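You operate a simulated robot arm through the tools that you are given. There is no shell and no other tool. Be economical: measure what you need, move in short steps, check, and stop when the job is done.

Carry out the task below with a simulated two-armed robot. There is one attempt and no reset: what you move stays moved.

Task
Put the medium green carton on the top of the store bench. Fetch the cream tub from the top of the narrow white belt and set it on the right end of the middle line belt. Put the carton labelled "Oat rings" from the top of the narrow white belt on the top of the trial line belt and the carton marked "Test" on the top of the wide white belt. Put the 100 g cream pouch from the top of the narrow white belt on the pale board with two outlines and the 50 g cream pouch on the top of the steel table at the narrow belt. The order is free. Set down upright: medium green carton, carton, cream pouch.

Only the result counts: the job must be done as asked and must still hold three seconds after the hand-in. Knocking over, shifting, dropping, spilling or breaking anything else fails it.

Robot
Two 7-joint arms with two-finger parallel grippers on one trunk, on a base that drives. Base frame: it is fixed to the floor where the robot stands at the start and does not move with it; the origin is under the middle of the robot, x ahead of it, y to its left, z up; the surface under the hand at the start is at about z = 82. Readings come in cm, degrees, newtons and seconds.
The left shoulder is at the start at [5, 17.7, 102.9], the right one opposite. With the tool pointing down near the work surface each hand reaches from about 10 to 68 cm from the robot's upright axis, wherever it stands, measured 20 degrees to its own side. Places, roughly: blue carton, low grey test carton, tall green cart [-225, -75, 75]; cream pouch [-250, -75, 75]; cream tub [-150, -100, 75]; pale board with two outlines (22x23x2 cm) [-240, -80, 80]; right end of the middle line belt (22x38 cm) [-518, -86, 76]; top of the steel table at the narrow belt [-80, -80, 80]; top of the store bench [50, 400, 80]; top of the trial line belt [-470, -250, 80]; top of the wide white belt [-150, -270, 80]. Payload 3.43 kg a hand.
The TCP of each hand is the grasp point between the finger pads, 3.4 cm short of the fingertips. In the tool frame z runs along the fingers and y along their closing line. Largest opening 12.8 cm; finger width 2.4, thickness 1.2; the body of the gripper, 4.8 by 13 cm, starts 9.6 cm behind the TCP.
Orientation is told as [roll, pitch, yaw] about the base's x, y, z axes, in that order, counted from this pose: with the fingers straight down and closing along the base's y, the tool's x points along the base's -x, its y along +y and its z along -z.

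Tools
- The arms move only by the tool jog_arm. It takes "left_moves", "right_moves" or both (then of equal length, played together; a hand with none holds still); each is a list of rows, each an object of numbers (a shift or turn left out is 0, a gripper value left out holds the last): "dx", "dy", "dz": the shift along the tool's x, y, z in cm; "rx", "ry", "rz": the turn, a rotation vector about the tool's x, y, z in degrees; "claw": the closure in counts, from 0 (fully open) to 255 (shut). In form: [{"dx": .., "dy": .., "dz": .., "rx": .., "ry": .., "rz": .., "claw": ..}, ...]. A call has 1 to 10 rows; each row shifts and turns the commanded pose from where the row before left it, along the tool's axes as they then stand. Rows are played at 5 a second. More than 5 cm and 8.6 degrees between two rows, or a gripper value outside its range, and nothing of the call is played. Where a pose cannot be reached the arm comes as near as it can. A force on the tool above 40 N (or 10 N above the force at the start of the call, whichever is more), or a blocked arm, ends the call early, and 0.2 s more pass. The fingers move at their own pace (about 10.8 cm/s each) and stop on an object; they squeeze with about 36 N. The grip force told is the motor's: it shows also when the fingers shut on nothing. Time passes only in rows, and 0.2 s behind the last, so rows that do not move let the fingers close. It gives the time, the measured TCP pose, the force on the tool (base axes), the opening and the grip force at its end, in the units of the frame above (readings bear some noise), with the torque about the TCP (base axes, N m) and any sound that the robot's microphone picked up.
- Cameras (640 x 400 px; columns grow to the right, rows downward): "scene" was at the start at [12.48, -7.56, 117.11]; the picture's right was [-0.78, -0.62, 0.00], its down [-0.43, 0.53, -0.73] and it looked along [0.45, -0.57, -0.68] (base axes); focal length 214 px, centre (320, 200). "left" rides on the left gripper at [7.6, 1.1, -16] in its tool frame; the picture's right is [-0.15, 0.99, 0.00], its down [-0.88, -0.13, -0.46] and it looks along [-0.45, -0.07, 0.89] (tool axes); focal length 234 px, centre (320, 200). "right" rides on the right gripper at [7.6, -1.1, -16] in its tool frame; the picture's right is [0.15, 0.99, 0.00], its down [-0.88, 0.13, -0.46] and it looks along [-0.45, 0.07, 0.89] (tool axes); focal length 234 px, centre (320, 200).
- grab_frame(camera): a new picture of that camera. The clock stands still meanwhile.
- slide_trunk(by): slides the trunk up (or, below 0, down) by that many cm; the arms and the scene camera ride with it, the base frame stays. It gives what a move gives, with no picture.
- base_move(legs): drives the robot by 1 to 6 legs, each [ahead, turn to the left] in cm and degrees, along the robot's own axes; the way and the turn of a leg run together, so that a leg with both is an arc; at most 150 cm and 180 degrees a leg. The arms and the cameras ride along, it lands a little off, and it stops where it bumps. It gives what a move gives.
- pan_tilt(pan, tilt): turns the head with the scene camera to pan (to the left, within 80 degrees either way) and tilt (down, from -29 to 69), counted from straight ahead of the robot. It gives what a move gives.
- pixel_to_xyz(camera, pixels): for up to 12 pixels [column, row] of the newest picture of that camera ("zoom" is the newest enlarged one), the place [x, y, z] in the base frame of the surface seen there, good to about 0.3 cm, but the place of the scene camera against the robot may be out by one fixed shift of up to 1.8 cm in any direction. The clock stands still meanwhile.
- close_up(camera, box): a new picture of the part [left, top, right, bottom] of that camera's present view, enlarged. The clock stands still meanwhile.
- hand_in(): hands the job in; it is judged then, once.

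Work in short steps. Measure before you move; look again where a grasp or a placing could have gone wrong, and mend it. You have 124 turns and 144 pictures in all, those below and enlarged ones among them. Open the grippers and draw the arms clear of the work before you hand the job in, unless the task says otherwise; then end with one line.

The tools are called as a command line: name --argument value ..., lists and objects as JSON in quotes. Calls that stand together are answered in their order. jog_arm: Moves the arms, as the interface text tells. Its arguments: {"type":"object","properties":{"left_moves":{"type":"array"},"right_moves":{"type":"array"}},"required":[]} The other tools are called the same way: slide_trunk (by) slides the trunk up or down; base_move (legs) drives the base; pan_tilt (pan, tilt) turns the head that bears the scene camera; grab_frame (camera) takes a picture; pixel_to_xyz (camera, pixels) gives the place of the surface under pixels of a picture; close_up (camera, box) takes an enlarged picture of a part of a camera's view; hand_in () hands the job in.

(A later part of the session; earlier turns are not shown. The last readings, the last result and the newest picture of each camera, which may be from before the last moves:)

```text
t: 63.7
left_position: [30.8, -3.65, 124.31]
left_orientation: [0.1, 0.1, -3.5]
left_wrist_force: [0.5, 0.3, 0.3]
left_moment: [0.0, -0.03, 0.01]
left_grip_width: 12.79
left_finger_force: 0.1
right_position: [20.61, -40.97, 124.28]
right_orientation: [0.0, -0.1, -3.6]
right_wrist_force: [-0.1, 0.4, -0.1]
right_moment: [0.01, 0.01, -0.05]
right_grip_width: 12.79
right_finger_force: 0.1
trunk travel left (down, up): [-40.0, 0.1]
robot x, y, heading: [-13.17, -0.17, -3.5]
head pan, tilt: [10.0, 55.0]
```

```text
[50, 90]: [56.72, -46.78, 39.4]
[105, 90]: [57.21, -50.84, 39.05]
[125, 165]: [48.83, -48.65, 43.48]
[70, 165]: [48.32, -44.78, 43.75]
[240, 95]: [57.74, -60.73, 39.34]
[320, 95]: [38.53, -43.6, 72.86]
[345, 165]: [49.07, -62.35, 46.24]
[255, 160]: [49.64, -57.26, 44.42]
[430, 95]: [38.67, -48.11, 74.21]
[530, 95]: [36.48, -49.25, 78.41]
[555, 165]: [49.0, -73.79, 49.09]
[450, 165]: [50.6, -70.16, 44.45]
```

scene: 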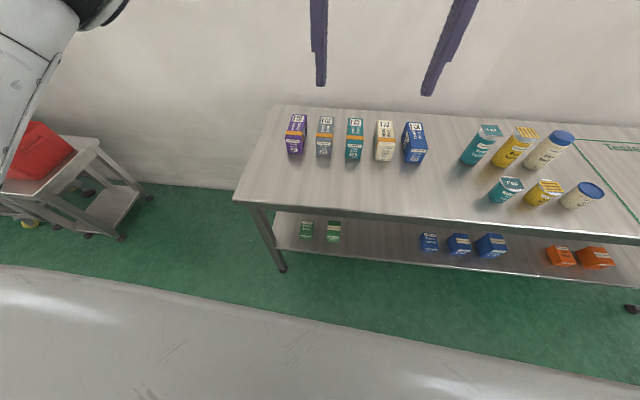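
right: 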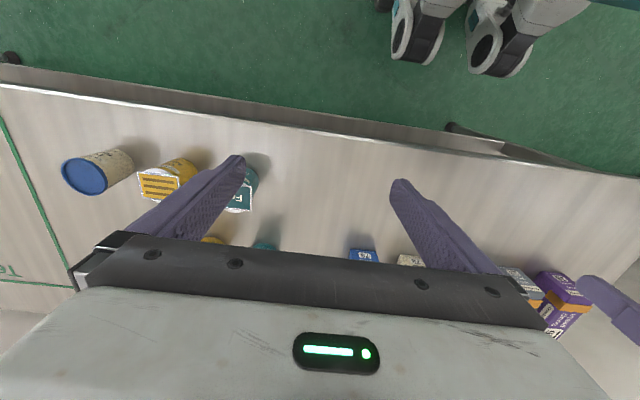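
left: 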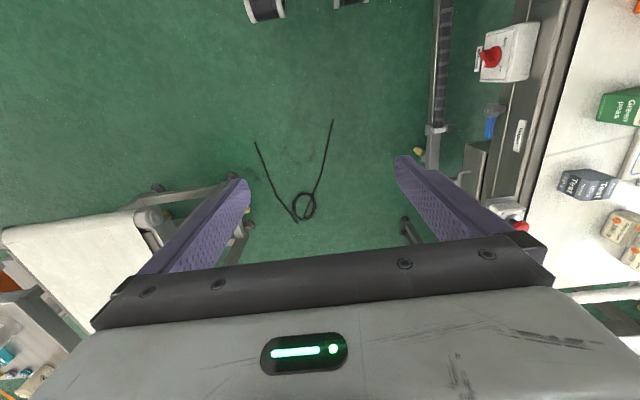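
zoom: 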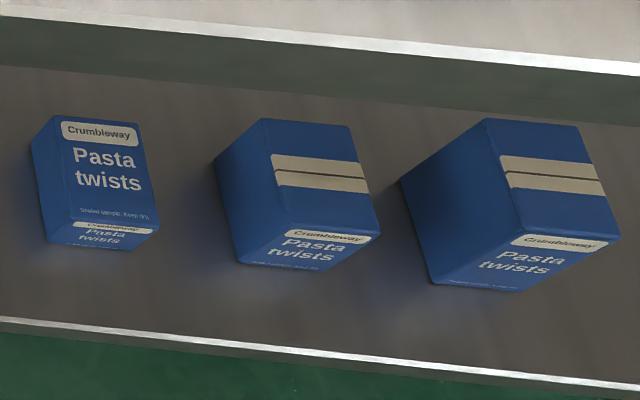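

Heights above the shelf (z≈39.1): small green 4.6, this one 7.1, matching blue small/medium/large 4.5/7.1/10; so the medium green carton is the right-hand one, x 44.4–52, y −3.2…1.8. It needs a near-horizontal grasp below the bench top: I back off, square up, raise the right hand and lower the trunk.

base_move --legs '[[-20, 3.6]]'

jog_arm --left_moves '[{"ry": -8.5}, {"ry": -8.5}, {"ry": -8.5}, {"ry": -8.5}, {"ry": -8.5}, {"ry": -8.5}, {"ry": -8.5}]' --right_moves '[{"dz": -4}, {"dz": -4}, {"dz": -4}, {"dz": -4}, {"dz": -4}, {}, {}]'

slide_trunk --by -36

```text
t: 65.3
left_position: [10.83, -0.2, 124.38]
left_orientation: [0.0, -0.1, 0.3]
left_wrist_force: [-0.2, 0.2, 0.6]
left_moment: [0.0, -0.04, -0.01]
left_grip_width: 12.79
left_finger_force: 0.1
right_position: [3.1, -38.06, 124.27]
right_orientation: [0.1, -0.1, 0.2]
right_wrist_force: [0.8, 0.0, 0.8]
right_moment: [0.01, -0.02, 0.02]
right_grip_width: 12.8
right_finger_force: 0.0
trunk travel left (down, up): [-40.0, 0.1]
robot x, y, heading: [-32.88, 0.15, 0.2]
head pan, tilt: [10.0, 55.0]
```

```text
t: 66.9
left_position: [10.89, -0.28, 124.37]
left_orientation: [0.0, -59.6, 0.2]
left_wrist_force: [0.0, 0.4, -0.3]
left_moment: [0.03, -0.05, -0.01]
left_grip_width: 12.77
left_finger_force: 0.0
right_position: [2.8, -37.88, 139.64]
right_orientation: [0.1, -0.1, 0.2]
right_wrist_force: [0.6, -0.8, -0.8]
right_moment: [0.03, 0.0, -0.01]
right_grip_width: 12.8
right_finger_force: 0.0
right hand out of reach, approached as far as the arm can: row 4, 5
trunk travel left (down, up): [-40.0, 0.1]
robot x, y, heading: [-33.14, 0.15, 0.1]
head pan, tilt: [10.0, 55.0]
```

```text
t: 70.4
left_position: [10.79, -0.14, 88.34]
left_orientation: [0.1, -59.5, 0.2]
left_wrist_force: [-0.3, -0.8, 0.3]
left_moment: [-0.03, -0.02, -0.01]
left_grip_width: 12.8
left_finger_force: 0.0
right_position: [2.69, -37.84, 103.67]
right_orientation: [0.0, -0.2, 0.2]
right_wrist_force: [-1.0, -0.1, 0.3]
right_moment: [-0.01, 0.01, -0.04]
right_grip_width: 12.81
right_finger_force: 0.0
trunk travel left (down, up): [-4.0, 36.1]
robot x, y, heading: [-33.35, -0.09, 0.2]
head pan, tilt: [10.0, 55.0]
```

The left tool is 30° below horizontal at z 88. I lower it straight by 44 cm along base z (dx 4.31, dz 2.5 per row).

jog_arm --left_moves '[{"dx": 4.24, "dz": 2.45, "claw": 60}, {"dx": 4.24, "dz": 2.45}, {"dx": 4.24, "dz": 2.45}, {"dx": 4.24, "dz": 2.45}, {"dx": 4.24, "dz": 2.45}, {"dx": 4.24, "dz": 2.45}, {"dx": 4.24, "dz": 2.45}, {"dx": 4.24, "dz": 2.45}, {"dx": 4.24, "dz": 2.45}]'

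grab_frame --camera "left"

```text
t: 72.4
left_position: [10.6, -0.06, 44.29]
left_orientation: [0.2, -59.6, 0.1]
left_wrist_force: [-1.1, 0.6, 0.6]
left_moment: [-0.03, -0.03, 0.02]
left_grip_width: 9.77
left_finger_force: 0.0
right_position: [2.73, -37.79, 103.73]
right_orientation: [0.0, -0.1, 0.3]
right_wrist_force: [-0.4, -0.3, 0.9]
right_moment: [0.0, 0.01, -0.04]
right_grip_width: 12.81
right_finger_force: 0.1
trunk travel left (down, up): [-4.0, 36.1]
robot x, y, heading: [-33.12, 0.4, 0.1]
head pan, tilt: [10.0, 55.0]
```

```text
109 pictures are left
```

left: 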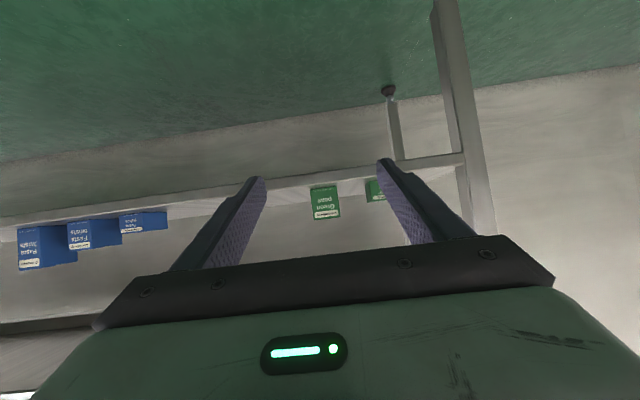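

The view (upside down) shows the carton at (325,202) between the fingers. I measure it and the shelf with this camera.

pixel_to_xyz --camera "left" --pixels '[[313, 190], [335, 187], [316, 216], [338, 214], [327, 202], [375, 200], [325, 172], [290, 183], [160, 230], [455, 158], [320, 240]]'

```text
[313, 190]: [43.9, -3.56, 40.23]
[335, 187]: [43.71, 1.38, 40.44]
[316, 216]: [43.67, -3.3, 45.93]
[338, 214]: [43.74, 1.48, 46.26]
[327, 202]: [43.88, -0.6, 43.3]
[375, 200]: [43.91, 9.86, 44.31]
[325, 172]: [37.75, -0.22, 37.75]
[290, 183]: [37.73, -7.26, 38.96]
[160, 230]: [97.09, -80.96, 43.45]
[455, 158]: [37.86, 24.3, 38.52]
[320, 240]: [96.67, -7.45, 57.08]
```

Carton front is x=43.8, y centre −1.0. I shift left hand dy −0.9 and drive ahead 33 cm.

jog_arm --left_moves '[{"dy": -0.9}]'

base_move --legs '[[33, 0]]'

grab_frame --camera "left"

```text
t: 72.8
left_position: [10.84, -0.89, 44.63]
left_orientation: [0.2, -60.0, 0.1]
left_wrist_force: [-0.5, 0.0, 1.0]
left_moment: [0.02, 0.0, 0.03]
left_grip_width: 9.77
left_finger_force: 0.1
right_position: [2.67, -37.89, 103.71]
right_orientation: [0.1, -0.3, 0.2]
right_wrist_force: [0.3, -0.8, -0.7]
right_moment: [0.0, 0.01, 0.01]
right_grip_width: 12.8
right_finger_force: 0.0
trunk travel left (down, up): [-4.0, 36.1]
robot x, y, heading: [-33.17, 0.2, 0.2]
head pan, tilt: [10.0, 55.0]
```

```text
t: 75.0
left_position: [43.5, -1.14, 44.72]
left_orientation: [0.0, -60.0, 0.2]
left_wrist_force: [-0.5, -0.9, 0.2]
left_moment: [0.0, 0.0, 0.01]
left_grip_width: 9.78
left_finger_force: 0.1
right_position: [35.09, -37.86, 103.66]
right_orientation: [0.2, -0.4, 0.0]
right_wrist_force: [-0.5, 0.8, 0.0]
right_moment: [0.01, 0.01, -0.03]
right_grip_width: 12.82
right_finger_force: 0.1
trunk travel left (down, up): [-4.0, 36.1]
robot x, y, heading: [-0.33, 0.46, -0.2]
head pan, tilt: [10.0, 55.0]
```

```text
108 pictures are left
```

left: 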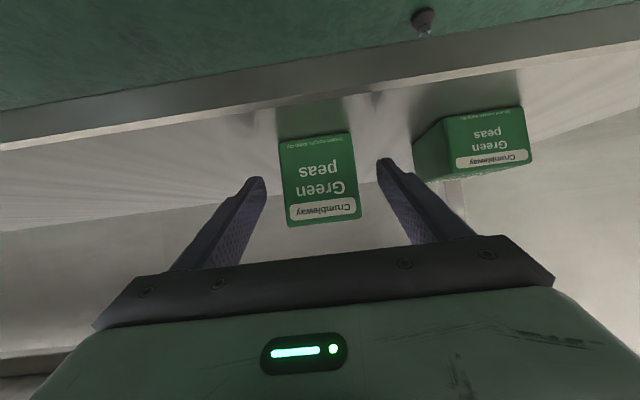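

Carton (320,180) lies between the fingers at (258,185) and (385,165). I go ahead 4 cm and down 1.4, then close.

jog_arm --left_moves '[{"dx": -0.4, "dz": 2.1}, {"dx": -0.4, "dz": 2.1}, {"claw": 255}, {}, {}, {}]'

```text
t: 76.4
left_position: [47.7, -0.41, 44.32]
left_orientation: [0.5, -61.1, -0.4]
left_wrist_force: [0.3, 1.9, 1.8]
left_moment: [0.03, -0.16, 0.08]
left_grip_width: 5.96
left_finger_force: 36.1
right_position: [34.46, -38.12, 104.37]
right_orientation: [0.2, -0.9, 0.0]
right_wrist_force: [-0.8, 0.1, -0.2]
right_moment: [-0.03, -0.03, -0.02]
right_grip_width: 12.78
right_finger_force: 0.1
trunk travel left (down, up): [-4.0, 36.1]
robot x, y, heading: [0.2, 0.04, 0.1]
head pan, tilt: [10.0, 55.0]
```

Grip holds at 5.96 cm, 36 N. I lift 6 cm and check.

jog_arm --left_moves '[{"dx": -1.73, "dz": -1}, {"dx": -1.73, "dz": -1}, {"dx": -1.73, "dz": -1}]'

grab_frame --camera "left"

```text
t: 77.4
left_position: [49.32, 2.28, 49.39]
left_orientation: [10.4, -62.3, -8.3]
left_wrist_force: [0.1, 0.6, -2.6]
left_moment: [-0.02, 0.03, -0.01]
left_grip_width: 5.99
left_finger_force: 36.0
right_position: [35.08, -38.35, 103.71]
right_orientation: [0.5, -0.4, -0.2]
right_wrist_force: [0.1, 0.5, 0.4]
right_moment: [0.0, 0.04, -0.02]
right_grip_width: 12.79
right_finger_force: 0.0
trunk travel left (down, up): [-4.0, 36.1]
robot x, y, heading: [-0.6, 0.11, 0.1]
head pan, tilt: [10.0, 55.0]
stopped in row 3 (left hand): the arm was blocked; the commanded pose is now the measured one
```

```text
107 pictures are left
```

left: 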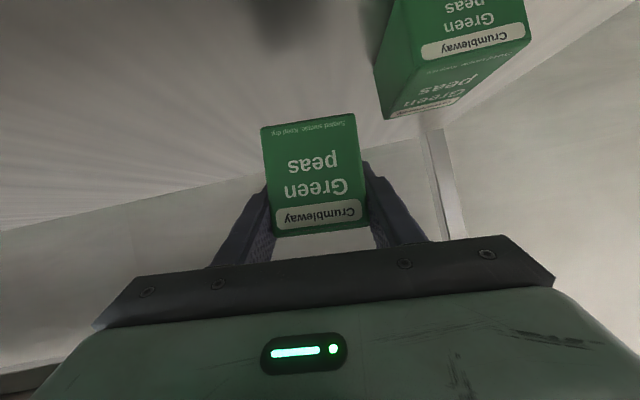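

The carton is lifted clear, but the arm touched something (probably the bench edge). I ease down 1 cm and back the base out 30 cm.

jog_arm --left_moves '[{"dx": 0.87, "dz": 0.5}]'

base_move --legs '[[-33, 0]]'

pan_tilt --pan 0 --tilt 55

grab_frame --camera "scene"

```text
t: 77.8
left_position: [50.36, 2.93, 49.06]
left_orientation: [11.6, -63.1, -9.1]
left_wrist_force: [0.5, -0.3, -2.4]
left_moment: [-0.03, 0.01, 0.02]
left_grip_width: 5.95
left_finger_force: 35.5
right_position: [35.34, -38.25, 103.64]
right_orientation: [0.3, -0.2, 0.1]
right_wrist_force: [-0.7, 0.5, -1.5]
right_moment: [-0.04, -0.01, 0.0]
right_grip_width: 12.79
right_finger_force: 0.2
trunk travel left (down, up): [-4.0, 36.1]
robot x, y, heading: [-0.56, 0.31, 0.0]
head pan, tilt: [10.0, 55.0]
```

```text
t: 80.0
left_position: [17.16, 2.95, 48.76]
left_orientation: [11.7, -62.9, -9.2]
left_wrist_force: [-0.3, 0.0, -3.1]
left_moment: [-0.02, 0.03, 0.01]
left_grip_width: 5.97
left_finger_force: 35.4
right_position: [2.25, -38.15, 103.7]
right_orientation: [0.3, -0.2, 0.1]
right_wrist_force: [-0.1, 0.1, 0.2]
right_moment: [0.0, -0.02, 0.05]
right_grip_width: 12.8
right_finger_force: 0.1
trunk travel left (down, up): [-4.0, 36.1]
robot x, y, heading: [-33.49, 0.23, 0.3]
head pan, tilt: [10.0, 55.0]
```

```text
t: 80.7
left_position: [17.13, 3.04, 48.83]
left_orientation: [12.2, -63.1, -9.6]
left_wrist_force: [1.0, 0.3, -2.7]
left_moment: [-0.02, 0.03, 0.04]
left_grip_width: 5.97
left_finger_force: 36.1
right_position: [2.11, -38.2, 103.53]
right_orientation: [0.4, -0.4, 0.1]
right_wrist_force: [-0.3, 0.0, 0.0]
right_moment: [-0.01, 0.01, 0.02]
right_grip_width: 12.8
right_finger_force: 0.0
trunk travel left (down, up): [-4.0, 36.1]
robot x, y, heading: [-33.73, 0.2, 0.2]
head pan, tilt: [0.0, 55.0]
```

```text
106 pictures are left
```

scene: 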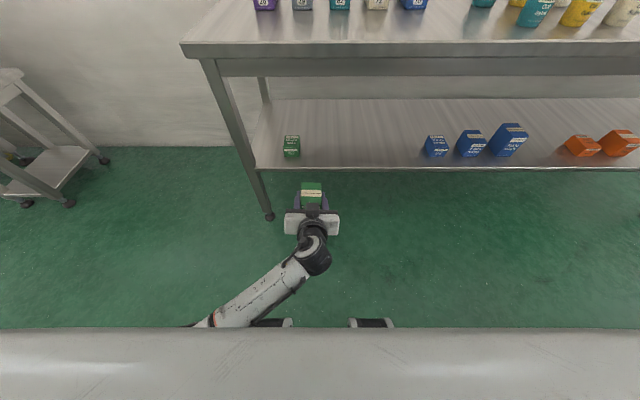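

The carton is safely held upright in view and the others stand. I raise the trunk, turn to heading 90 and look toward the store bench.

slide_trunk --by 30

base_move --legs '[[-10, 0], [0, 90]]'

pan_tilt --pan 0 --tilt 15

grab_frame --camera "scene"

```text
t: 83.7
left_position: [16.92, 2.94, 78.61]
left_orientation: [11.2, -62.9, -8.6]
left_wrist_force: [0.7, -0.6, -2.8]
left_moment: [0.0, -0.02, -0.01]
left_grip_width: 5.96
left_finger_force: 35.8
right_position: [2.29, -37.75, 133.62]
right_orientation: [0.0, -0.2, 0.1]
right_wrist_force: [0.4, -0.6, -0.6]
right_moment: [-0.02, -0.03, -0.02]
right_grip_width: 12.81
right_finger_force: 0.0
trunk travel left (down, up): [-34.0, 6.1]
robot x, y, heading: [-33.5, 0.12, 0.3]
head pan, tilt: [0.0, 55.0]
```

```text
t: 88.6
left_position: [-45.76, 50.82, 78.64]
left_orientation: [11.1, -62.9, 80.6]
left_wrist_force: [-1.1, 0.4, -3.2]
left_moment: [0.0, 0.0, 0.01]
left_grip_width: 6.0
left_finger_force: 36.6
right_position: [-5.05, 35.65, 133.67]
right_orientation: [0.0, -0.3, 89.6]
right_wrist_force: [0.4, -0.2, 0.0]
right_moment: [-0.03, 0.02, 0.0]
right_grip_width: 12.83
right_finger_force: 0.1
trunk travel left (down, up): [-34.0, 6.1]
robot x, y, heading: [-43.72, 0.23, 89.6]
head pan, tilt: [0.0, 55.0]
```

```text
t: 89.7
left_position: [-45.87, 50.95, 78.56]
left_orientation: [11.2, -62.8, 80.5]
left_wrist_force: [-0.4, 0.2, -2.5]
left_moment: [-0.01, 0.01, 0.02]
left_grip_width: 5.98
left_finger_force: 36.5
right_position: [-5.21, 35.61, 133.68]
right_orientation: [0.2, -0.1, 89.4]
right_wrist_force: [-0.1, -0.2, -0.5]
right_moment: [0.0, -0.01, -0.01]
right_grip_width: 12.78
right_finger_force: 0.2
trunk travel left (down, up): [-34.0, 6.1]
robot x, y, heading: [-43.63, 0.38, 89.7]
head pan, tilt: [0.0, 15.0]
```

```text
105 pictures are left
```

scene: 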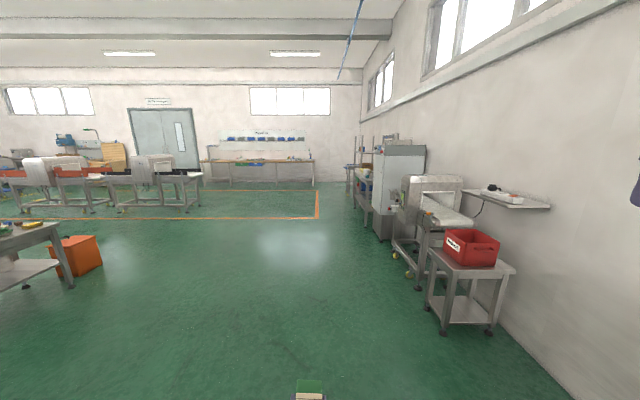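

A bench lies behind the tall cabinet at (360,180) along the right wall, another on the far wall at (260,160). I measure and zoom.

pixel_to_xyz --camera "scene" --pixels '[[260, 161], [215, 160], [355, 168], [358, 200], [352, 190], [395, 235], [318, 190], [440, 320], [85, 180]]'

close_up --camera "scene" --box '[330, 120, 430, 220]'

close_up --camera "scene" --box '[190, 120, 330, 200]'

```text
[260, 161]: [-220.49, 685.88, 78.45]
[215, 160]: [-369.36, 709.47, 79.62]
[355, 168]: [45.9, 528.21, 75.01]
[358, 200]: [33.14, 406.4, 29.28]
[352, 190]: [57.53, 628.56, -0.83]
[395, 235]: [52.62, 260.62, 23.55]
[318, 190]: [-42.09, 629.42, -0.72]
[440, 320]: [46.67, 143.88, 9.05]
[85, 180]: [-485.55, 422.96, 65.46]
```

```text
4.00 times, centred on (380, 170) of scene
```

zoom: 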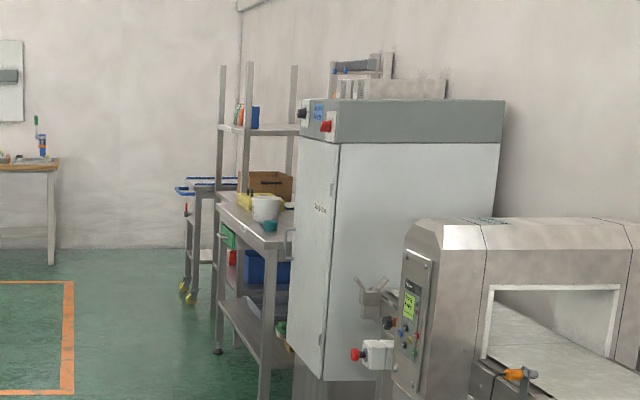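

```text
4.57 times, centred on (260, 160) of scene
```

zoom: 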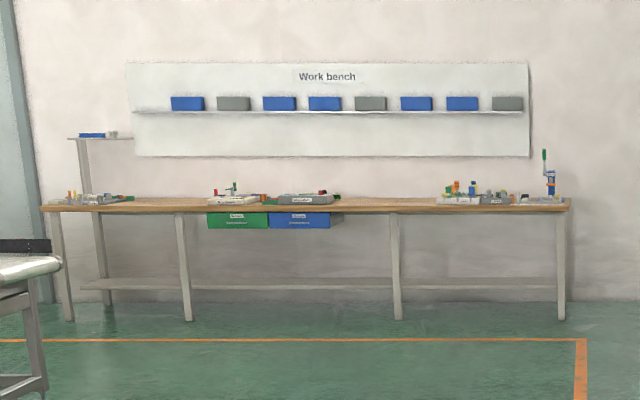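

The store bench stands beyond the cabinet with its front at x≈33, y≈370–500. I drive north 380 cm along x≈−43, turn to face it and look.

base_move --legs '[[150, 0], [150, 0], [95, 0], [0, -89.5]]'

pan_tilt --pan 0 --tilt 35

grab_frame --camera "scene"

```text
t: 112.6
left_position: [10.41, 399.24, 78.68]
left_orientation: [11.2, -62.8, -9.9]
left_wrist_force: [0.1, -0.8, -2.2]
left_moment: [0.0, 0.0, -0.01]
left_grip_width: 5.95
left_finger_force: 36.5
right_position: [-5.19, 358.74, 133.59]
right_orientation: [0.1, -0.2, -1.2]
right_wrist_force: [0.2, -0.1, -0.4]
right_moment: [0.01, 0.0, 0.03]
right_grip_width: 12.81
right_finger_force: 0.1
trunk travel left (down, up): [-34.0, 6.1]
robot x, y, heading: [-40.72, 397.53, -1.0]
head pan, tilt: [0.0, 15.0]
```

```text
t: 113.5
left_position: [10.33, 399.14, 78.75]
left_orientation: [11.2, -62.9, -9.9]
left_wrist_force: [-0.1, -0.5, -3.1]
left_moment: [-0.04, 0.02, 0.03]
left_grip_width: 5.97
left_finger_force: 36.2
right_position: [-5.23, 358.62, 133.53]
right_orientation: [0.0, -0.3, -1.0]
right_wrist_force: [-0.5, -0.1, -0.4]
right_moment: [0.01, -0.01, -0.02]
right_grip_width: 12.79
right_finger_force: 0.0
trunk travel left (down, up): [-34.0, 6.1]
robot x, y, heading: [-40.31, 397.29, -0.8]
head pan, tilt: [0.0, 35.0]
```

```text
102 pictures are left
```

scene: 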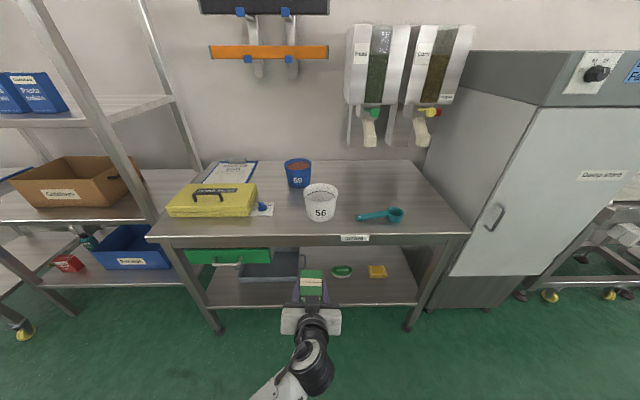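

This bench has a label at (355,238), with a free area around (380,185). I read the label and measure the free area.

close_up --camera "scene" --box '[250, 150, 450, 250]'

pixel_to_xyz --camera "scene" --pixels '[[320, 220], [336, 200], [365, 200], [380, 185], [360, 218], [405, 213], [385, 235], [450, 225], [400, 170], [258, 215], [275, 225], [310, 290]]'

```text
3.20 times, centred on (350, 200) of scene
```

zoom: 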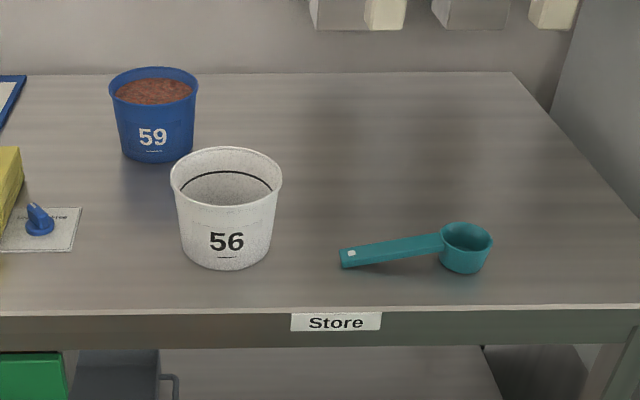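

```text
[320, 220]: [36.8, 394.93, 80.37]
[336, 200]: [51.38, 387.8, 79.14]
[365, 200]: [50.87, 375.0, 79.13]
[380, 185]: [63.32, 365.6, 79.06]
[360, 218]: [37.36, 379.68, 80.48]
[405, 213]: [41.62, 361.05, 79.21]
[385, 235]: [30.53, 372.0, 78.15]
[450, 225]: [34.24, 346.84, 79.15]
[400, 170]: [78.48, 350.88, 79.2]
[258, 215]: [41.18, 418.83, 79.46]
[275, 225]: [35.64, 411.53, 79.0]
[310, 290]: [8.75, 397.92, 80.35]
```

Label reads "Store". I choose the free spot at about (62, 374), behind the scoop. First I straighten the hand to the grasp orientation and raise it 16 cm.

jog_arm --left_moves '[{"rx": 3.2, "ry": 1.8, "rz": -4.1}, {"dx": -3.5, "dz": -1.94}, {"dx": -3.5, "dz": -1.94}, {"dx": -3.5, "dz": -1.94}, {"dx": -3.5, "dz": -1.94}]'

grab_frame --camera "left"

```text
t: 114.5
left_position: [10.69, 405.25, 87.01]
left_orientation: [22.1, -59.5, -19.5]
left_wrist_force: [-0.5, -0.6, -2.2]
left_moment: [-0.03, 0.02, 0.02]
left_grip_width: 5.98
left_finger_force: 36.0
right_position: [-5.26, 358.64, 133.59]
right_orientation: [0.1, -0.3, -1.2]
right_wrist_force: [0.1, -0.1, 0.1]
right_moment: [-0.03, -0.03, -0.02]
right_grip_width: 12.82
right_finger_force: 0.1
trunk travel left (down, up): [-34.0, 6.1]
robot x, y, heading: [-40.14, 397.45, -1.2]
head pan, tilt: [0.0, 35.0]
stopped in row 5 (left hand): the arm was blocked; the commanded pose is now the measured one
```

```text
100 pictures are left
```

left: 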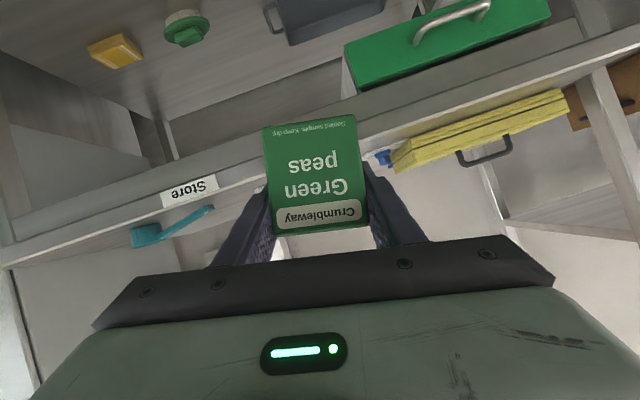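

The arm itself hits a limit (drifted in roll/yaw). I shift the hand back 6 cm and left 10 cm into a roomier pose with orientation correction and check.

jog_arm --left_moves '[{"dx": 1.5, "dz": -2.6, "dy": 3}, {"dx": 1.5, "dz": -2.6, "dy": 3}, {"dy": 4, "rx": 3.1, "rz": -4.6}, {"dy": 2, "rx": 3.1, "rz": -4.6}]'

```text
t: 115.5
left_position: [4.52, 416.95, 89.0]
left_orientation: [-0.5, -61.4, -0.9]
left_wrist_force: [0.2, -0.6, -2.7]
left_moment: [-0.02, 0.01, 0.01]
left_grip_width: 5.98
left_finger_force: 36.3
right_position: [-5.26, 358.65, 133.68]
right_orientation: [0.0, -0.2, -1.1]
right_wrist_force: [0.2, 0.1, 0.1]
right_moment: [0.02, -0.02, -0.02]
right_grip_width: 12.81
right_finger_force: 0.1
trunk travel left (down, up): [-34.0, 6.1]
robot x, y, heading: [-40.63, 397.5, -0.9]
head pan, tilt: [0.0, 35.0]
```

Orientation is now right at 45 ahead, 19.5 left. I raise 12 cm there.

jog_arm --left_moves '[{"dx": -3.5, "dz": -1.94}, {"dx": -3.5, "dz": -1.94}, {"dx": -3.5, "dz": -1.94}]'

```text
t: 116.3
left_position: [7.45, 416.65, 100.05]
left_orientation: [-0.1, -61.3, -1.2]
left_wrist_force: [1.0, 0.0, -2.7]
left_moment: [0.03, 0.02, 0.0]
left_grip_width: 5.98
left_finger_force: 35.4
left hand out of reach, approached as far as the arm can: row 2, 3
right_position: [-5.32, 358.57, 133.58]
right_orientation: [0.1, -0.2, -1.1]
right_wrist_force: [-0.5, 0.0, -0.3]
right_moment: [-0.01, 0.02, 0.01]
right_grip_width: 12.82
right_finger_force: 0.0
trunk travel left (down, up): [-34.0, 6.1]
robot x, y, heading: [-40.45, 397.36, -1.2]
head pan, tilt: [0.0, 35.0]
```

Hand is at z 100 (carton bottom ≈95). I drive to about (−8, 375) heading −20, so the carton comes over the bench beside the bucket.

base_move --legs '[[0, -33.3], [39, 0], [0, 14.5]]'

pan_tilt --pan 8 --tilt 45

grab_frame --camera "scene"

grab_frame --camera "left"

```text
t: 121.2
left_position: [43.22, 378.19, 100.02]
left_orientation: [-0.1, -61.4, -19.9]
left_wrist_force: [-0.8, 1.3, -3.4]
left_moment: [0.01, 0.02, -0.01]
left_grip_width: 5.95
left_finger_force: 36.2
right_position: [12.46, 327.53, 133.63]
right_orientation: [-0.1, -0.2, -20.0]
right_wrist_force: [0.8, -0.2, -0.7]
right_moment: [0.0, 0.03, -0.02]
right_grip_width: 12.8
right_finger_force: 0.0
trunk travel left (down, up): [-34.0, 6.1]
robot x, y, heading: [-8.18, 375.43, -19.9]
head pan, tilt: [0.0, 35.0]
```

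```text
t: 122.0
left_position: [43.18, 378.1, 100.05]
left_orientation: [-0.1, -61.4, -20.0]
left_wrist_force: [-0.3, 0.5, -2.2]
left_moment: [0.03, 0.0, -0.01]
left_grip_width: 5.96
left_finger_force: 35.6
right_position: [12.37, 327.43, 133.68]
right_orientation: [0.2, -0.1, -19.9]
right_wrist_force: [0.5, 0.2, 0.5]
right_moment: [-0.02, 0.02, 0.01]
right_grip_width: 12.8
right_finger_force: 0.0
trunk travel left (down, up): [-34.0, 6.1]
robot x, y, heading: [-8.36, 376.11, -20.0]
head pan, tilt: [8.0, 45.0]
```

```text
99 pictures are left
```

scene: 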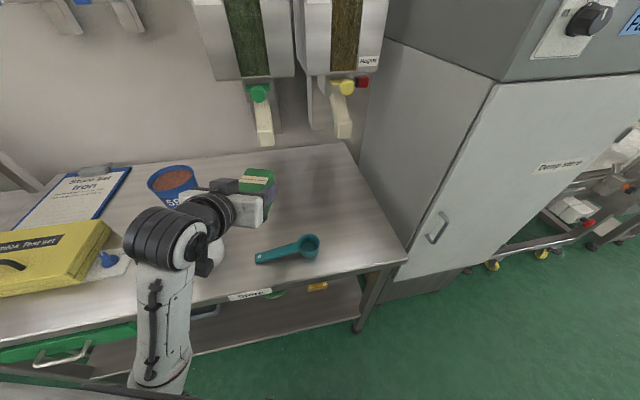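

```text
98 pictures are left
```

left: 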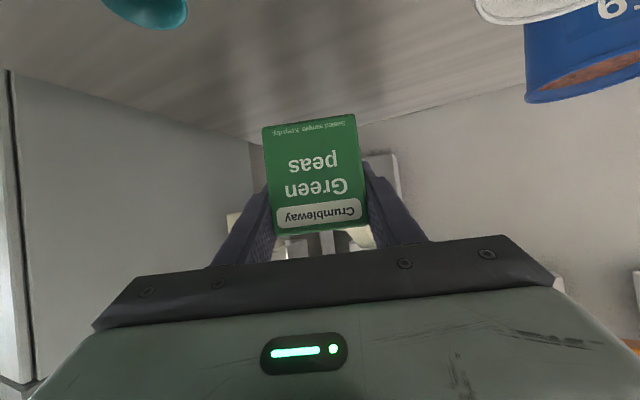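

All clear. I extend 18 cm ahead and 3 cm to the right at height, before lowering.

jog_arm --left_moves '[{"dx": -2.18, "dz": 3.94, "dy": -1}, {"dx": -2.18, "dz": 3.94, "dy": -1}, {"dx": -2.18, "dz": 3.94, "dy": -1}, {"dx": -2.18, "dz": 3.94}]'

grab_frame --camera "scene"

```text
t: 123.0
left_position: [57.9, 369.48, 99.1]
left_orientation: [-0.7, -59.7, -19.7]
left_wrist_force: [0.2, 0.3, -2.9]
left_moment: [-0.01, 0.02, 0.04]
left_grip_width: 5.98
left_finger_force: 35.6
right_position: [12.5, 327.38, 133.68]
right_orientation: [0.0, -0.1, -19.9]
right_wrist_force: [0.8, -0.1, -0.3]
right_moment: [0.0, 0.03, 0.03]
right_grip_width: 12.78
right_finger_force: 0.1
trunk travel left (down, up): [-34.0, 6.1]
robot x, y, heading: [-8.36, 375.55, -19.7]
head pan, tilt: [8.0, 45.0]
stopped in row 4 (left hand): the force on the tool passed its limit at 58 N (the readings are from after the stop); the commanded pose is now the measured one
```

```text
97 pictures are left
```

scene: 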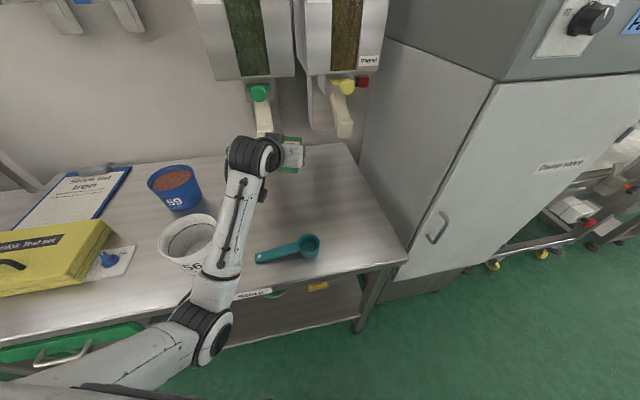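

The hand touched something at the end, probably the dispenser spout at (263,118). I back off 3 cm and look.

jog_arm --left_moves '[{"dx": 1.5, "dz": -2.6}]'

grab_frame --camera "left"

close_up --camera "scene" --box '[200, 60, 360, 220]'

```text
t: 123.4
left_position: [55.03, 370.48, 99.29]
left_orientation: [-0.5, -59.9, -19.7]
left_wrist_force: [-0.1, 0.1, -3.8]
left_moment: [0.02, 0.01, -0.02]
left_grip_width: 5.94
left_finger_force: 36.0
right_position: [12.34, 327.57, 133.66]
right_orientation: [0.1, -0.3, -19.9]
right_wrist_force: [0.6, 0.7, -0.8]
right_moment: [0.02, 0.02, 0.0]
right_grip_width: 12.82
right_finger_force: 0.0
trunk travel left (down, up): [-34.0, 6.1]
robot x, y, heading: [-8.16, 375.58, -19.9]
head pan, tilt: [8.0, 45.0]
```

```text
96 pictures are left
```

left: 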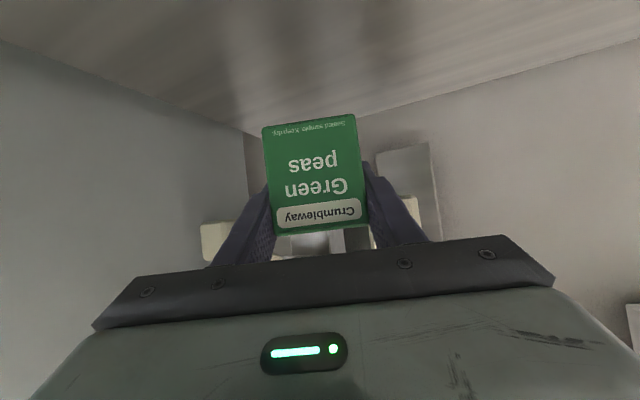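

```text
2.50 times, centred on (280, 140) of scene
```

zoom: 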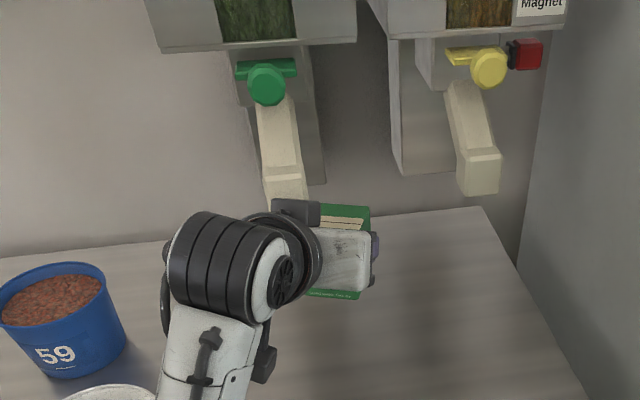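

Carton is still well held. I lower 10 cm, then go 3 cm ahead beneath the spout, keeping the camera off the scoop.

jog_arm --left_moves '[{"dx": 3.03, "dz": 1.75}, {"dx": 3.03, "dz": 1.75}, {"dx": 3.03, "dz": 1.75}, {"dx": -1.5, "dz": 2.6}]'

grab_frame --camera "scene"

```text
t: 124.4
left_position: [57.72, 369.61, 88.72]
left_orientation: [-0.5, -59.7, -19.5]
left_wrist_force: [0.0, 0.2, -2.6]
left_moment: [0.01, 0.02, 0.02]
left_grip_width: 6.0
left_finger_force: 35.9
right_position: [12.4, 327.48, 133.61]
right_orientation: [0.1, -0.1, -19.9]
right_wrist_force: [-0.2, -0.1, 0.4]
right_moment: [-0.01, 0.0, 0.03]
right_grip_width: 12.81
right_finger_force: 0.0
trunk travel left (down, up): [-34.0, 6.1]
robot x, y, heading: [-8.12, 375.67, -19.5]
head pan, tilt: [8.0, 45.0]
```

```text
94 pictures are left
```

scene: 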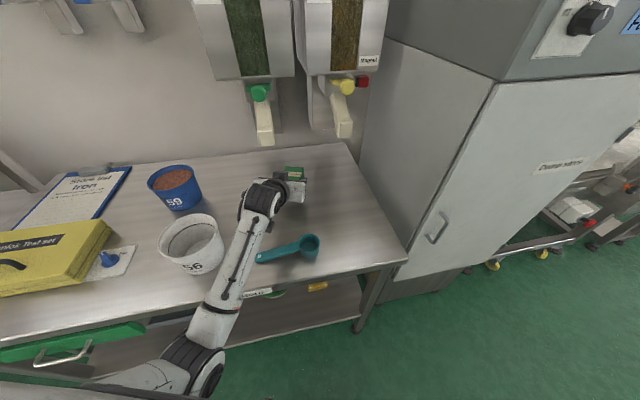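

Clear of bucket and scoop. I lower gently to contact around z 84.4.

jog_arm --left_moves '[{"dx": 1.3, "dz": 0.75, "ry": -1.2}, {"dx": 1.3, "dz": 0.75}, {"dx": 0.6, "dz": 0.35}, {"dx": 0.35, "dz": 0.2}]'

```text
t: 125.4
left_position: [57.86, 369.34, 84.67]
left_orientation: [-0.6, -61.1, -19.6]
left_wrist_force: [-0.1, 1.2, -3.2]
left_moment: [0.05, 0.0, -0.01]
left_grip_width: 5.96
left_finger_force: 35.5
right_position: [12.37, 327.46, 133.61]
right_orientation: [0.2, -0.1, -19.9]
right_wrist_force: [-0.6, 0.0, -0.7]
right_moment: [0.0, -0.04, -0.01]
right_grip_width: 12.77
right_finger_force: 0.1
trunk travel left (down, up): [-34.0, 6.1]
robot x, y, heading: [-8.3, 375.77, -19.6]
head pan, tilt: [8.0, 45.0]
```

No contact yet; I lower 0.5 more and open the fingers part way.

jog_arm --left_moves '[{"dx": 0.35, "dz": 0.2}, {"dx": 0.26, "dz": 0.15}, {"claw": 70}, {}, {}]'

grab_frame --camera "left"

```text
t: 126.6
left_position: [57.83, 369.44, 83.9]
left_orientation: [-0.5, -60.9, -19.5]
left_wrist_force: [0.0, -0.1, -0.4]
left_moment: [0.02, 0.0, -0.01]
left_grip_width: 9.31
left_finger_force: 0.0
right_position: [12.33, 327.45, 133.64]
right_orientation: [0.1, -0.3, -20.0]
right_wrist_force: [-0.3, 0.4, 0.8]
right_moment: [-0.04, 0.01, -0.02]
right_grip_width: 12.8
right_finger_force: 0.0
trunk travel left (down, up): [-34.0, 6.1]
robot x, y, heading: [-8.08, 375.27, -19.9]
head pan, tilt: [8.0, 45.0]
```

```text
93 pictures are left
```

left: 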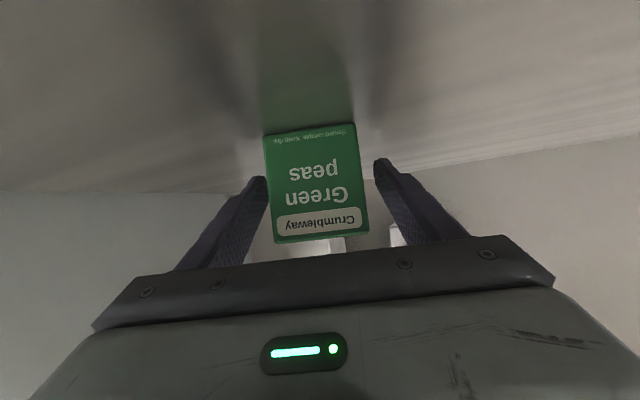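

Carton stands free. I withdraw along the tool axis 22 cm.

jog_arm --left_moves '[{"dz": -3}, {"dz": -4}, {"dz": -4.5}, {"dz": -4.5}, {"dz": -4.5}]'

grab_frame --camera "scene"

```text
t: 127.8
left_position: [42.13, 377.27, 94.3]
left_orientation: [8.0, -61.8, -26.9]
left_wrist_force: [-1.2, -0.6, 0.7]
left_moment: [-0.01, -0.07, 0.02]
left_grip_width: 9.26
left_finger_force: 0.0
right_position: [12.23, 327.44, 133.58]
right_orientation: [0.1, -0.1, -19.9]
right_wrist_force: [-0.4, 0.2, 0.4]
right_moment: [0.02, -0.05, -0.01]
right_grip_width: 12.8
right_finger_force: 0.2
trunk travel left (down, up): [-34.0, 6.1]
robot x, y, heading: [-8.36, 375.57, -19.9]
head pan, tilt: [8.0, 45.0]
```

```text
92 pictures are left
```

scene: 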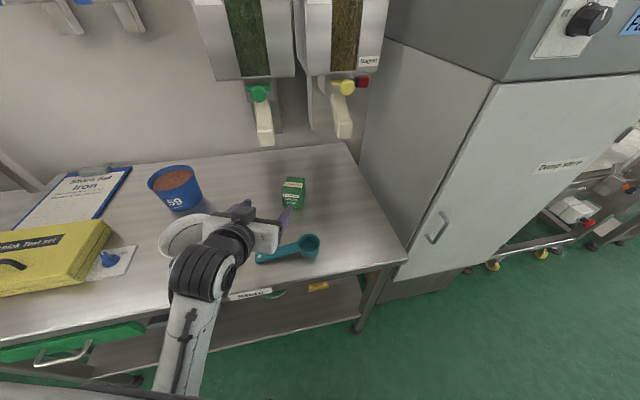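

The green carton stands on the store bench. I raise the trunk 6 cm and back out.

slide_trunk --by 6

base_move --legs '[[-38, 0]]'

grab_frame --camera "scene"

```text
t: 128.8
left_position: [42.06, 377.17, 100.11]
left_orientation: [7.9, -61.7, -26.9]
left_wrist_force: [0.2, 0.1, 0.4]
left_moment: [0.0, -0.01, 0.0]
left_grip_width: 9.26
left_finger_force: 0.1
right_position: [12.34, 327.34, 139.59]
right_orientation: [0.2, -0.2, -19.8]
right_wrist_force: [0.1, -0.2, 0.0]
right_moment: [0.03, -0.05, 0.03]
right_grip_width: 12.8
right_finger_force: 0.0
trunk travel left (down, up): [-40.0, 0.1]
robot x, y, heading: [-8.38, 375.47, -19.8]
head pan, tilt: [8.0, 45.0]
```

```text
t: 131.2
left_position: [6.25, 389.87, 99.85]
left_orientation: [7.8, -61.4, -26.9]
left_wrist_force: [-0.5, -0.4, 0.7]
left_moment: [0.0, 0.01, 0.01]
left_grip_width: 9.27
left_finger_force: 0.0
right_position: [-23.17, 340.25, 139.67]
right_orientation: [0.1, -0.2, -19.9]
right_wrist_force: [0.5, 0.3, -0.4]
right_moment: [-0.01, -0.04, 0.01]
right_grip_width: 12.8
right_finger_force: 0.0
trunk travel left (down, up): [-40.0, 0.1]
robot x, y, heading: [-44.13, 388.1, -20.0]
head pan, tilt: [8.0, 45.0]
```

```text
91 pictures are left
```

scene: 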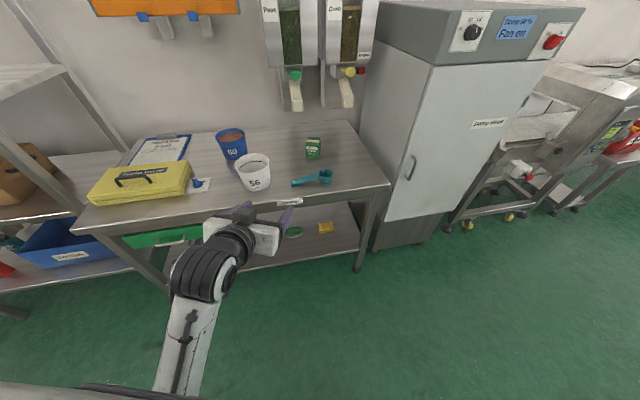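

Green carton done. I bring the left tool back past vertical by 15° so its camera can see my own base footprint.

jog_arm --left_moves '[{"rx": 1.7, "rz": -3.3, "claw": 0}, {"ry": 8.5}, {"ry": 8.5}, {"ry": 8.5}, {"ry": 8.5}, {"ry": 8.5}, {"ry": 8.5}, {"ry": 8.5}, {"ry": 8.5}, {"ry": 8.5}]'

grab_frame --camera "left"

```text
t: 133.3
left_position: [6.08, 394.73, 79.82]
left_orientation: [3.4, 21.1, -16.9]
left_wrist_force: [0.3, 0.0, 0.7]
left_moment: [0.0, 0.02, -0.02]
left_grip_width: 12.82
left_finger_force: 0.1
left hand out of reach, approached as far as the arm can: row 5, 6, 7, 8, 9
right_position: [-23.16, 340.34, 139.62]
right_orientation: [0.0, -0.3, -19.9]
right_wrist_force: [0.2, 0.3, -0.3]
right_moment: [-0.02, -0.02, 0.03]
right_grip_width: 12.8
right_finger_force: 0.0
trunk travel left (down, up): [-40.0, 0.1]
robot x, y, heading: [-44.18, 387.87, -19.9]
head pan, tilt: [8.0, 45.0]
stopped in row 10 (left hand): the arm was blocked; the commanded pose is now the measured one
```

```text
90 pictures are left
```

left: 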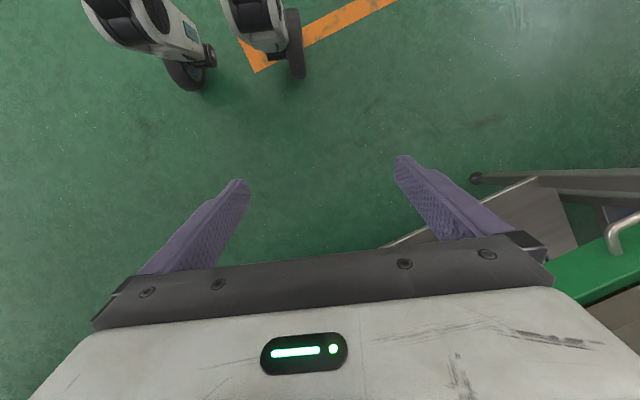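

I see two wheels of a legged base at (185,75) and (297,60); I measure their extents.

pixel_to_xyz --camera "left" --pixels '[[190, 85], [175, 70], [205, 75], [297, 72], [303, 60], [288, 45], [210, 55], [130, 50]]'

```text
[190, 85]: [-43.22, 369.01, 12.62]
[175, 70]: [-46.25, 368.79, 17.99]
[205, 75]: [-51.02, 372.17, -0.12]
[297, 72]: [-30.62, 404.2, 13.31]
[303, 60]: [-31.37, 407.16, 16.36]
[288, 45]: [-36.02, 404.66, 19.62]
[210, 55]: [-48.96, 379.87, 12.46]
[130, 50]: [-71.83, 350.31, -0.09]
```

The base is compact: two wheels about ±20 cm lateral, ±10 fore-aft. So I can stand at x≈−209 facing the belt without touching the cable (its end is at x≈−237). I restore the left hand and drive back south.

jog_arm --left_moves '[{"rx": 1.1, "ry": -7, "rz": 1}, {"rx": 1.1, "ry": -7, "rz": 1}, {"rx": 1.1, "ry": -7, "rz": 1}, {"dz": -5}, {"dz": -5}, {"dz": -5}, {"dz": -4, "dx": 4}, {"dx": 3}]'

base_move --legs '[[0, -72], [150, 0], [150, 0], [0, -70]]'

pan_tilt --pan 0 --tilt 25

grab_frame --camera "scene"

```text
refused: row 7 steps farther than a row can; nothing moved
```

```text
t: 153.8
left_position: [-84.65, 54.41, 79.95]
left_orientation: [3.4, 21.1, -158.9]
left_wrist_force: [-0.1, 0.4, -0.2]
left_moment: [-0.03, 0.01, -0.01]
left_grip_width: 12.8
left_finger_force: 0.0
right_position: [-95.14, 115.43, 139.59]
right_orientation: [0.1, -0.2, -161.8]
right_wrist_force: [-0.8, -0.7, 1.0]
right_moment: [-0.01, 0.0, 0.0]
right_grip_width: 12.79
right_finger_force: 0.1
trunk travel left (down, up): [-40.0, 0.1]
robot x, y, heading: [-49.42, 90.22, -161.8]
head pan, tilt: [8.0, 45.0]
```

```text
t: 154.6
left_position: [-84.74, 54.4, 79.9]
left_orientation: [3.5, 21.2, -158.8]
left_wrist_force: [0.0, 0.2, 0.0]
left_moment: [-0.04, 0.0, 0.01]
left_grip_width: 12.81
left_finger_force: 0.1
right_position: [-95.25, 115.4, 139.6]
right_orientation: [0.2, -0.3, -161.9]
right_wrist_force: [0.2, -0.1, 0.1]
right_moment: [0.02, 0.02, 0.0]
right_grip_width: 12.79
right_finger_force: 0.0
trunk travel left (down, up): [-40.0, 0.1]
robot x, y, heading: [-48.96, 90.41, -161.9]
head pan, tilt: [0.0, 25.0]
```

```text
89 pictures are left
```

scene: 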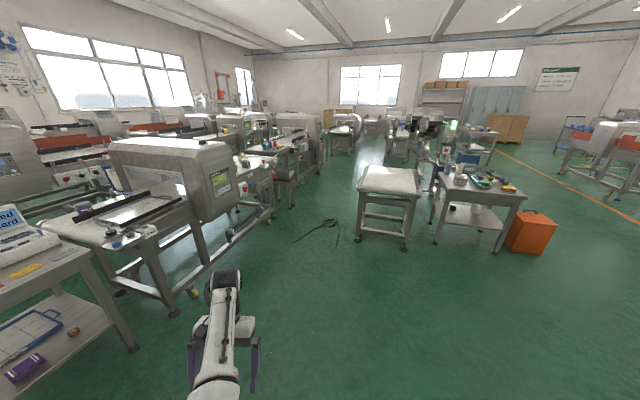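

Free floor lies ahead. I measure obstacles and restore the left hand (smaller steps).

pixel_to_xyz --camera "scene" --pixels '[[360, 238], [358, 195], [404, 245], [436, 238], [508, 245], [297, 240], [338, 240], [232, 240], [270, 218], [400, 170]]'

jog_arm --left_moves '[{"rx": 1.1, "ry": -7, "rz": 1}, {"rx": 1.1, "ry": -7, "rz": 1}, {"rx": 1.1, "ry": -7, "rz": 1}, {"dz": -5}, {"dz": -5}, {"dz": -5}, {"dz": -4}]'

```text
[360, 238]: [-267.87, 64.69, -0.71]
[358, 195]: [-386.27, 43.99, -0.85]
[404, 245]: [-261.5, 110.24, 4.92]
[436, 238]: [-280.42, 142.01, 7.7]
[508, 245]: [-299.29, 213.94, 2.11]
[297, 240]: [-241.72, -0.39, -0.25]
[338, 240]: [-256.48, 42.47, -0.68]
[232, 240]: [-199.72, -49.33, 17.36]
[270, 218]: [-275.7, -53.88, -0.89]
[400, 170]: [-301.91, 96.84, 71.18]
```

```text
t: 156.4
left_position: [-84.23, 47.86, 85.88]
left_orientation: [2.3, 8.1, -160.0]
left_wrist_force: [0.0, -0.2, -0.4]
left_moment: [0.04, 0.01, 0.01]
left_grip_width: 12.79
left_finger_force: 0.1
left hand out of reach, approached as far as the arm can: row 5, 6, 7
right_position: [-95.14, 115.39, 139.56]
right_orientation: [0.0, -0.2, -161.9]
right_wrist_force: [-0.2, 0.5, 0.4]
right_moment: [0.04, 0.02, 0.01]
right_grip_width: 12.79
right_finger_force: 0.1
trunk travel left (down, up): [-40.0, 0.1]
robot x, y, heading: [-49.27, 90.32, -162.0]
head pan, tilt: [0.0, 25.0]
stopped in row 7 (left hand): the arm was blocked; the commanded pose is now the measured one
```

The left elbow seems tucked; I move the hand right toward its initial place relative to the robot, and then up.

jog_arm --left_moves '[{"dy": -4.8, "ry": -4}, {"dy": -4.8, "ry": -4}, {"dy": -4.8}, {"dy": -4.8}, {"dy": -4.8}, {"dy": -4.8}, {"dz": -4.5}, {"dz": -4.5}, {"dz": -4.5}, {"dz": -4.5}]'

```text
t: 158.6
left_position: [-95.26, 76.11, 101.23]
left_orientation: [2.2, 0.0, -160.6]
left_wrist_force: [-0.1, -1.8, -0.9]
left_moment: [0.0, -0.02, -0.02]
left_grip_width: 12.8
left_finger_force: 0.0
left hand out of reach, approached as far as the arm can: row 7, 8
right_position: [-95.07, 115.43, 139.56]
right_orientation: [0.1, -0.2, -162.0]
right_wrist_force: [0.3, 0.4, 0.1]
right_moment: [0.02, 0.0, -0.02]
right_grip_width: 12.81
right_finger_force: 0.0
trunk travel left (down, up): [-40.0, 0.1]
robot x, y, heading: [-49.63, 90.3, -161.9]
head pan, tilt: [0.0, 25.0]
```

I raise the left hand further, to clear the detector (top z≈111), then drive to (−209, 45) facing −y.

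jog_arm --left_moves '[{"dz": -4.5}, {"dz": -4.5}, {"dz": -4.5}, {"dz": -4.5}, {"dz": -4.5}]'

base_move --legs '[[0, -2.2], [150, 0], [16, 0], [0, 74.2]]'

pan_tilt --pan -25 --tilt 40

grab_frame --camera "scene"

```text
t: 159.8
left_position: [-95.62, 76.94, 123.97]
left_orientation: [2.0, 0.1, -160.6]
left_wrist_force: [0.1, -0.5, -0.2]
left_moment: [0.0, 0.05, 0.01]
left_grip_width: 12.82
left_finger_force: 0.0
right_position: [-95.15, 115.42, 139.68]
right_orientation: [0.1, -0.2, -161.9]
right_wrist_force: [-0.1, 0.6, -0.1]
right_moment: [0.01, 0.01, 0.01]
right_grip_width: 12.81
right_finger_force: 0.0
trunk travel left (down, up): [-40.0, 0.1]
robot x, y, heading: [-49.05, 90.37, -161.7]
head pan, tilt: [0.0, 25.0]
```

```text
t: 171.8
left_position: [-210.68, -0.59, 123.8]
left_orientation: [2.1, 0.0, -89.3]
left_wrist_force: [-0.5, 0.0, -0.6]
left_moment: [-0.04, -0.03, 0.01]
left_grip_width: 12.8
left_finger_force: 0.1
right_position: [-246.99, 12.25, 139.56]
right_orientation: [0.1, -0.1, -90.5]
right_wrist_force: [0.0, 0.3, 0.1]
right_moment: [0.0, -0.01, 0.03]
right_grip_width: 12.79
right_finger_force: 0.1
trunk travel left (down, up): [-40.0, 0.1]
robot x, y, heading: [-208.25, 47.95, -90.2]
head pan, tilt: [0.0, 25.0]
```

```text
t: 172.7
left_position: [-210.71, -0.55, 123.87]
left_orientation: [2.1, -0.1, -89.3]
left_wrist_force: [0.0, -0.2, 0.6]
left_moment: [-0.01, -0.02, -0.01]
left_grip_width: 12.78
left_finger_force: 0.0
right_position: [-247.12, 12.27, 139.66]
right_orientation: [0.2, -0.1, -90.5]
right_wrist_force: [0.2, 0.4, 1.0]
right_moment: [-0.01, 0.0, -0.01]
right_grip_width: 12.79
right_finger_force: 0.0
trunk travel left (down, up): [-40.0, 0.1]
robot x, y, heading: [-208.41, 47.79, -90.6]
head pan, tilt: [-25.0, 40.0]
```

```text
88 pictures are left
```

scene: 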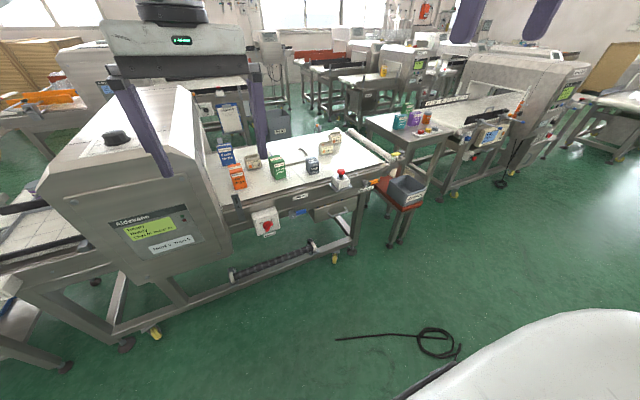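

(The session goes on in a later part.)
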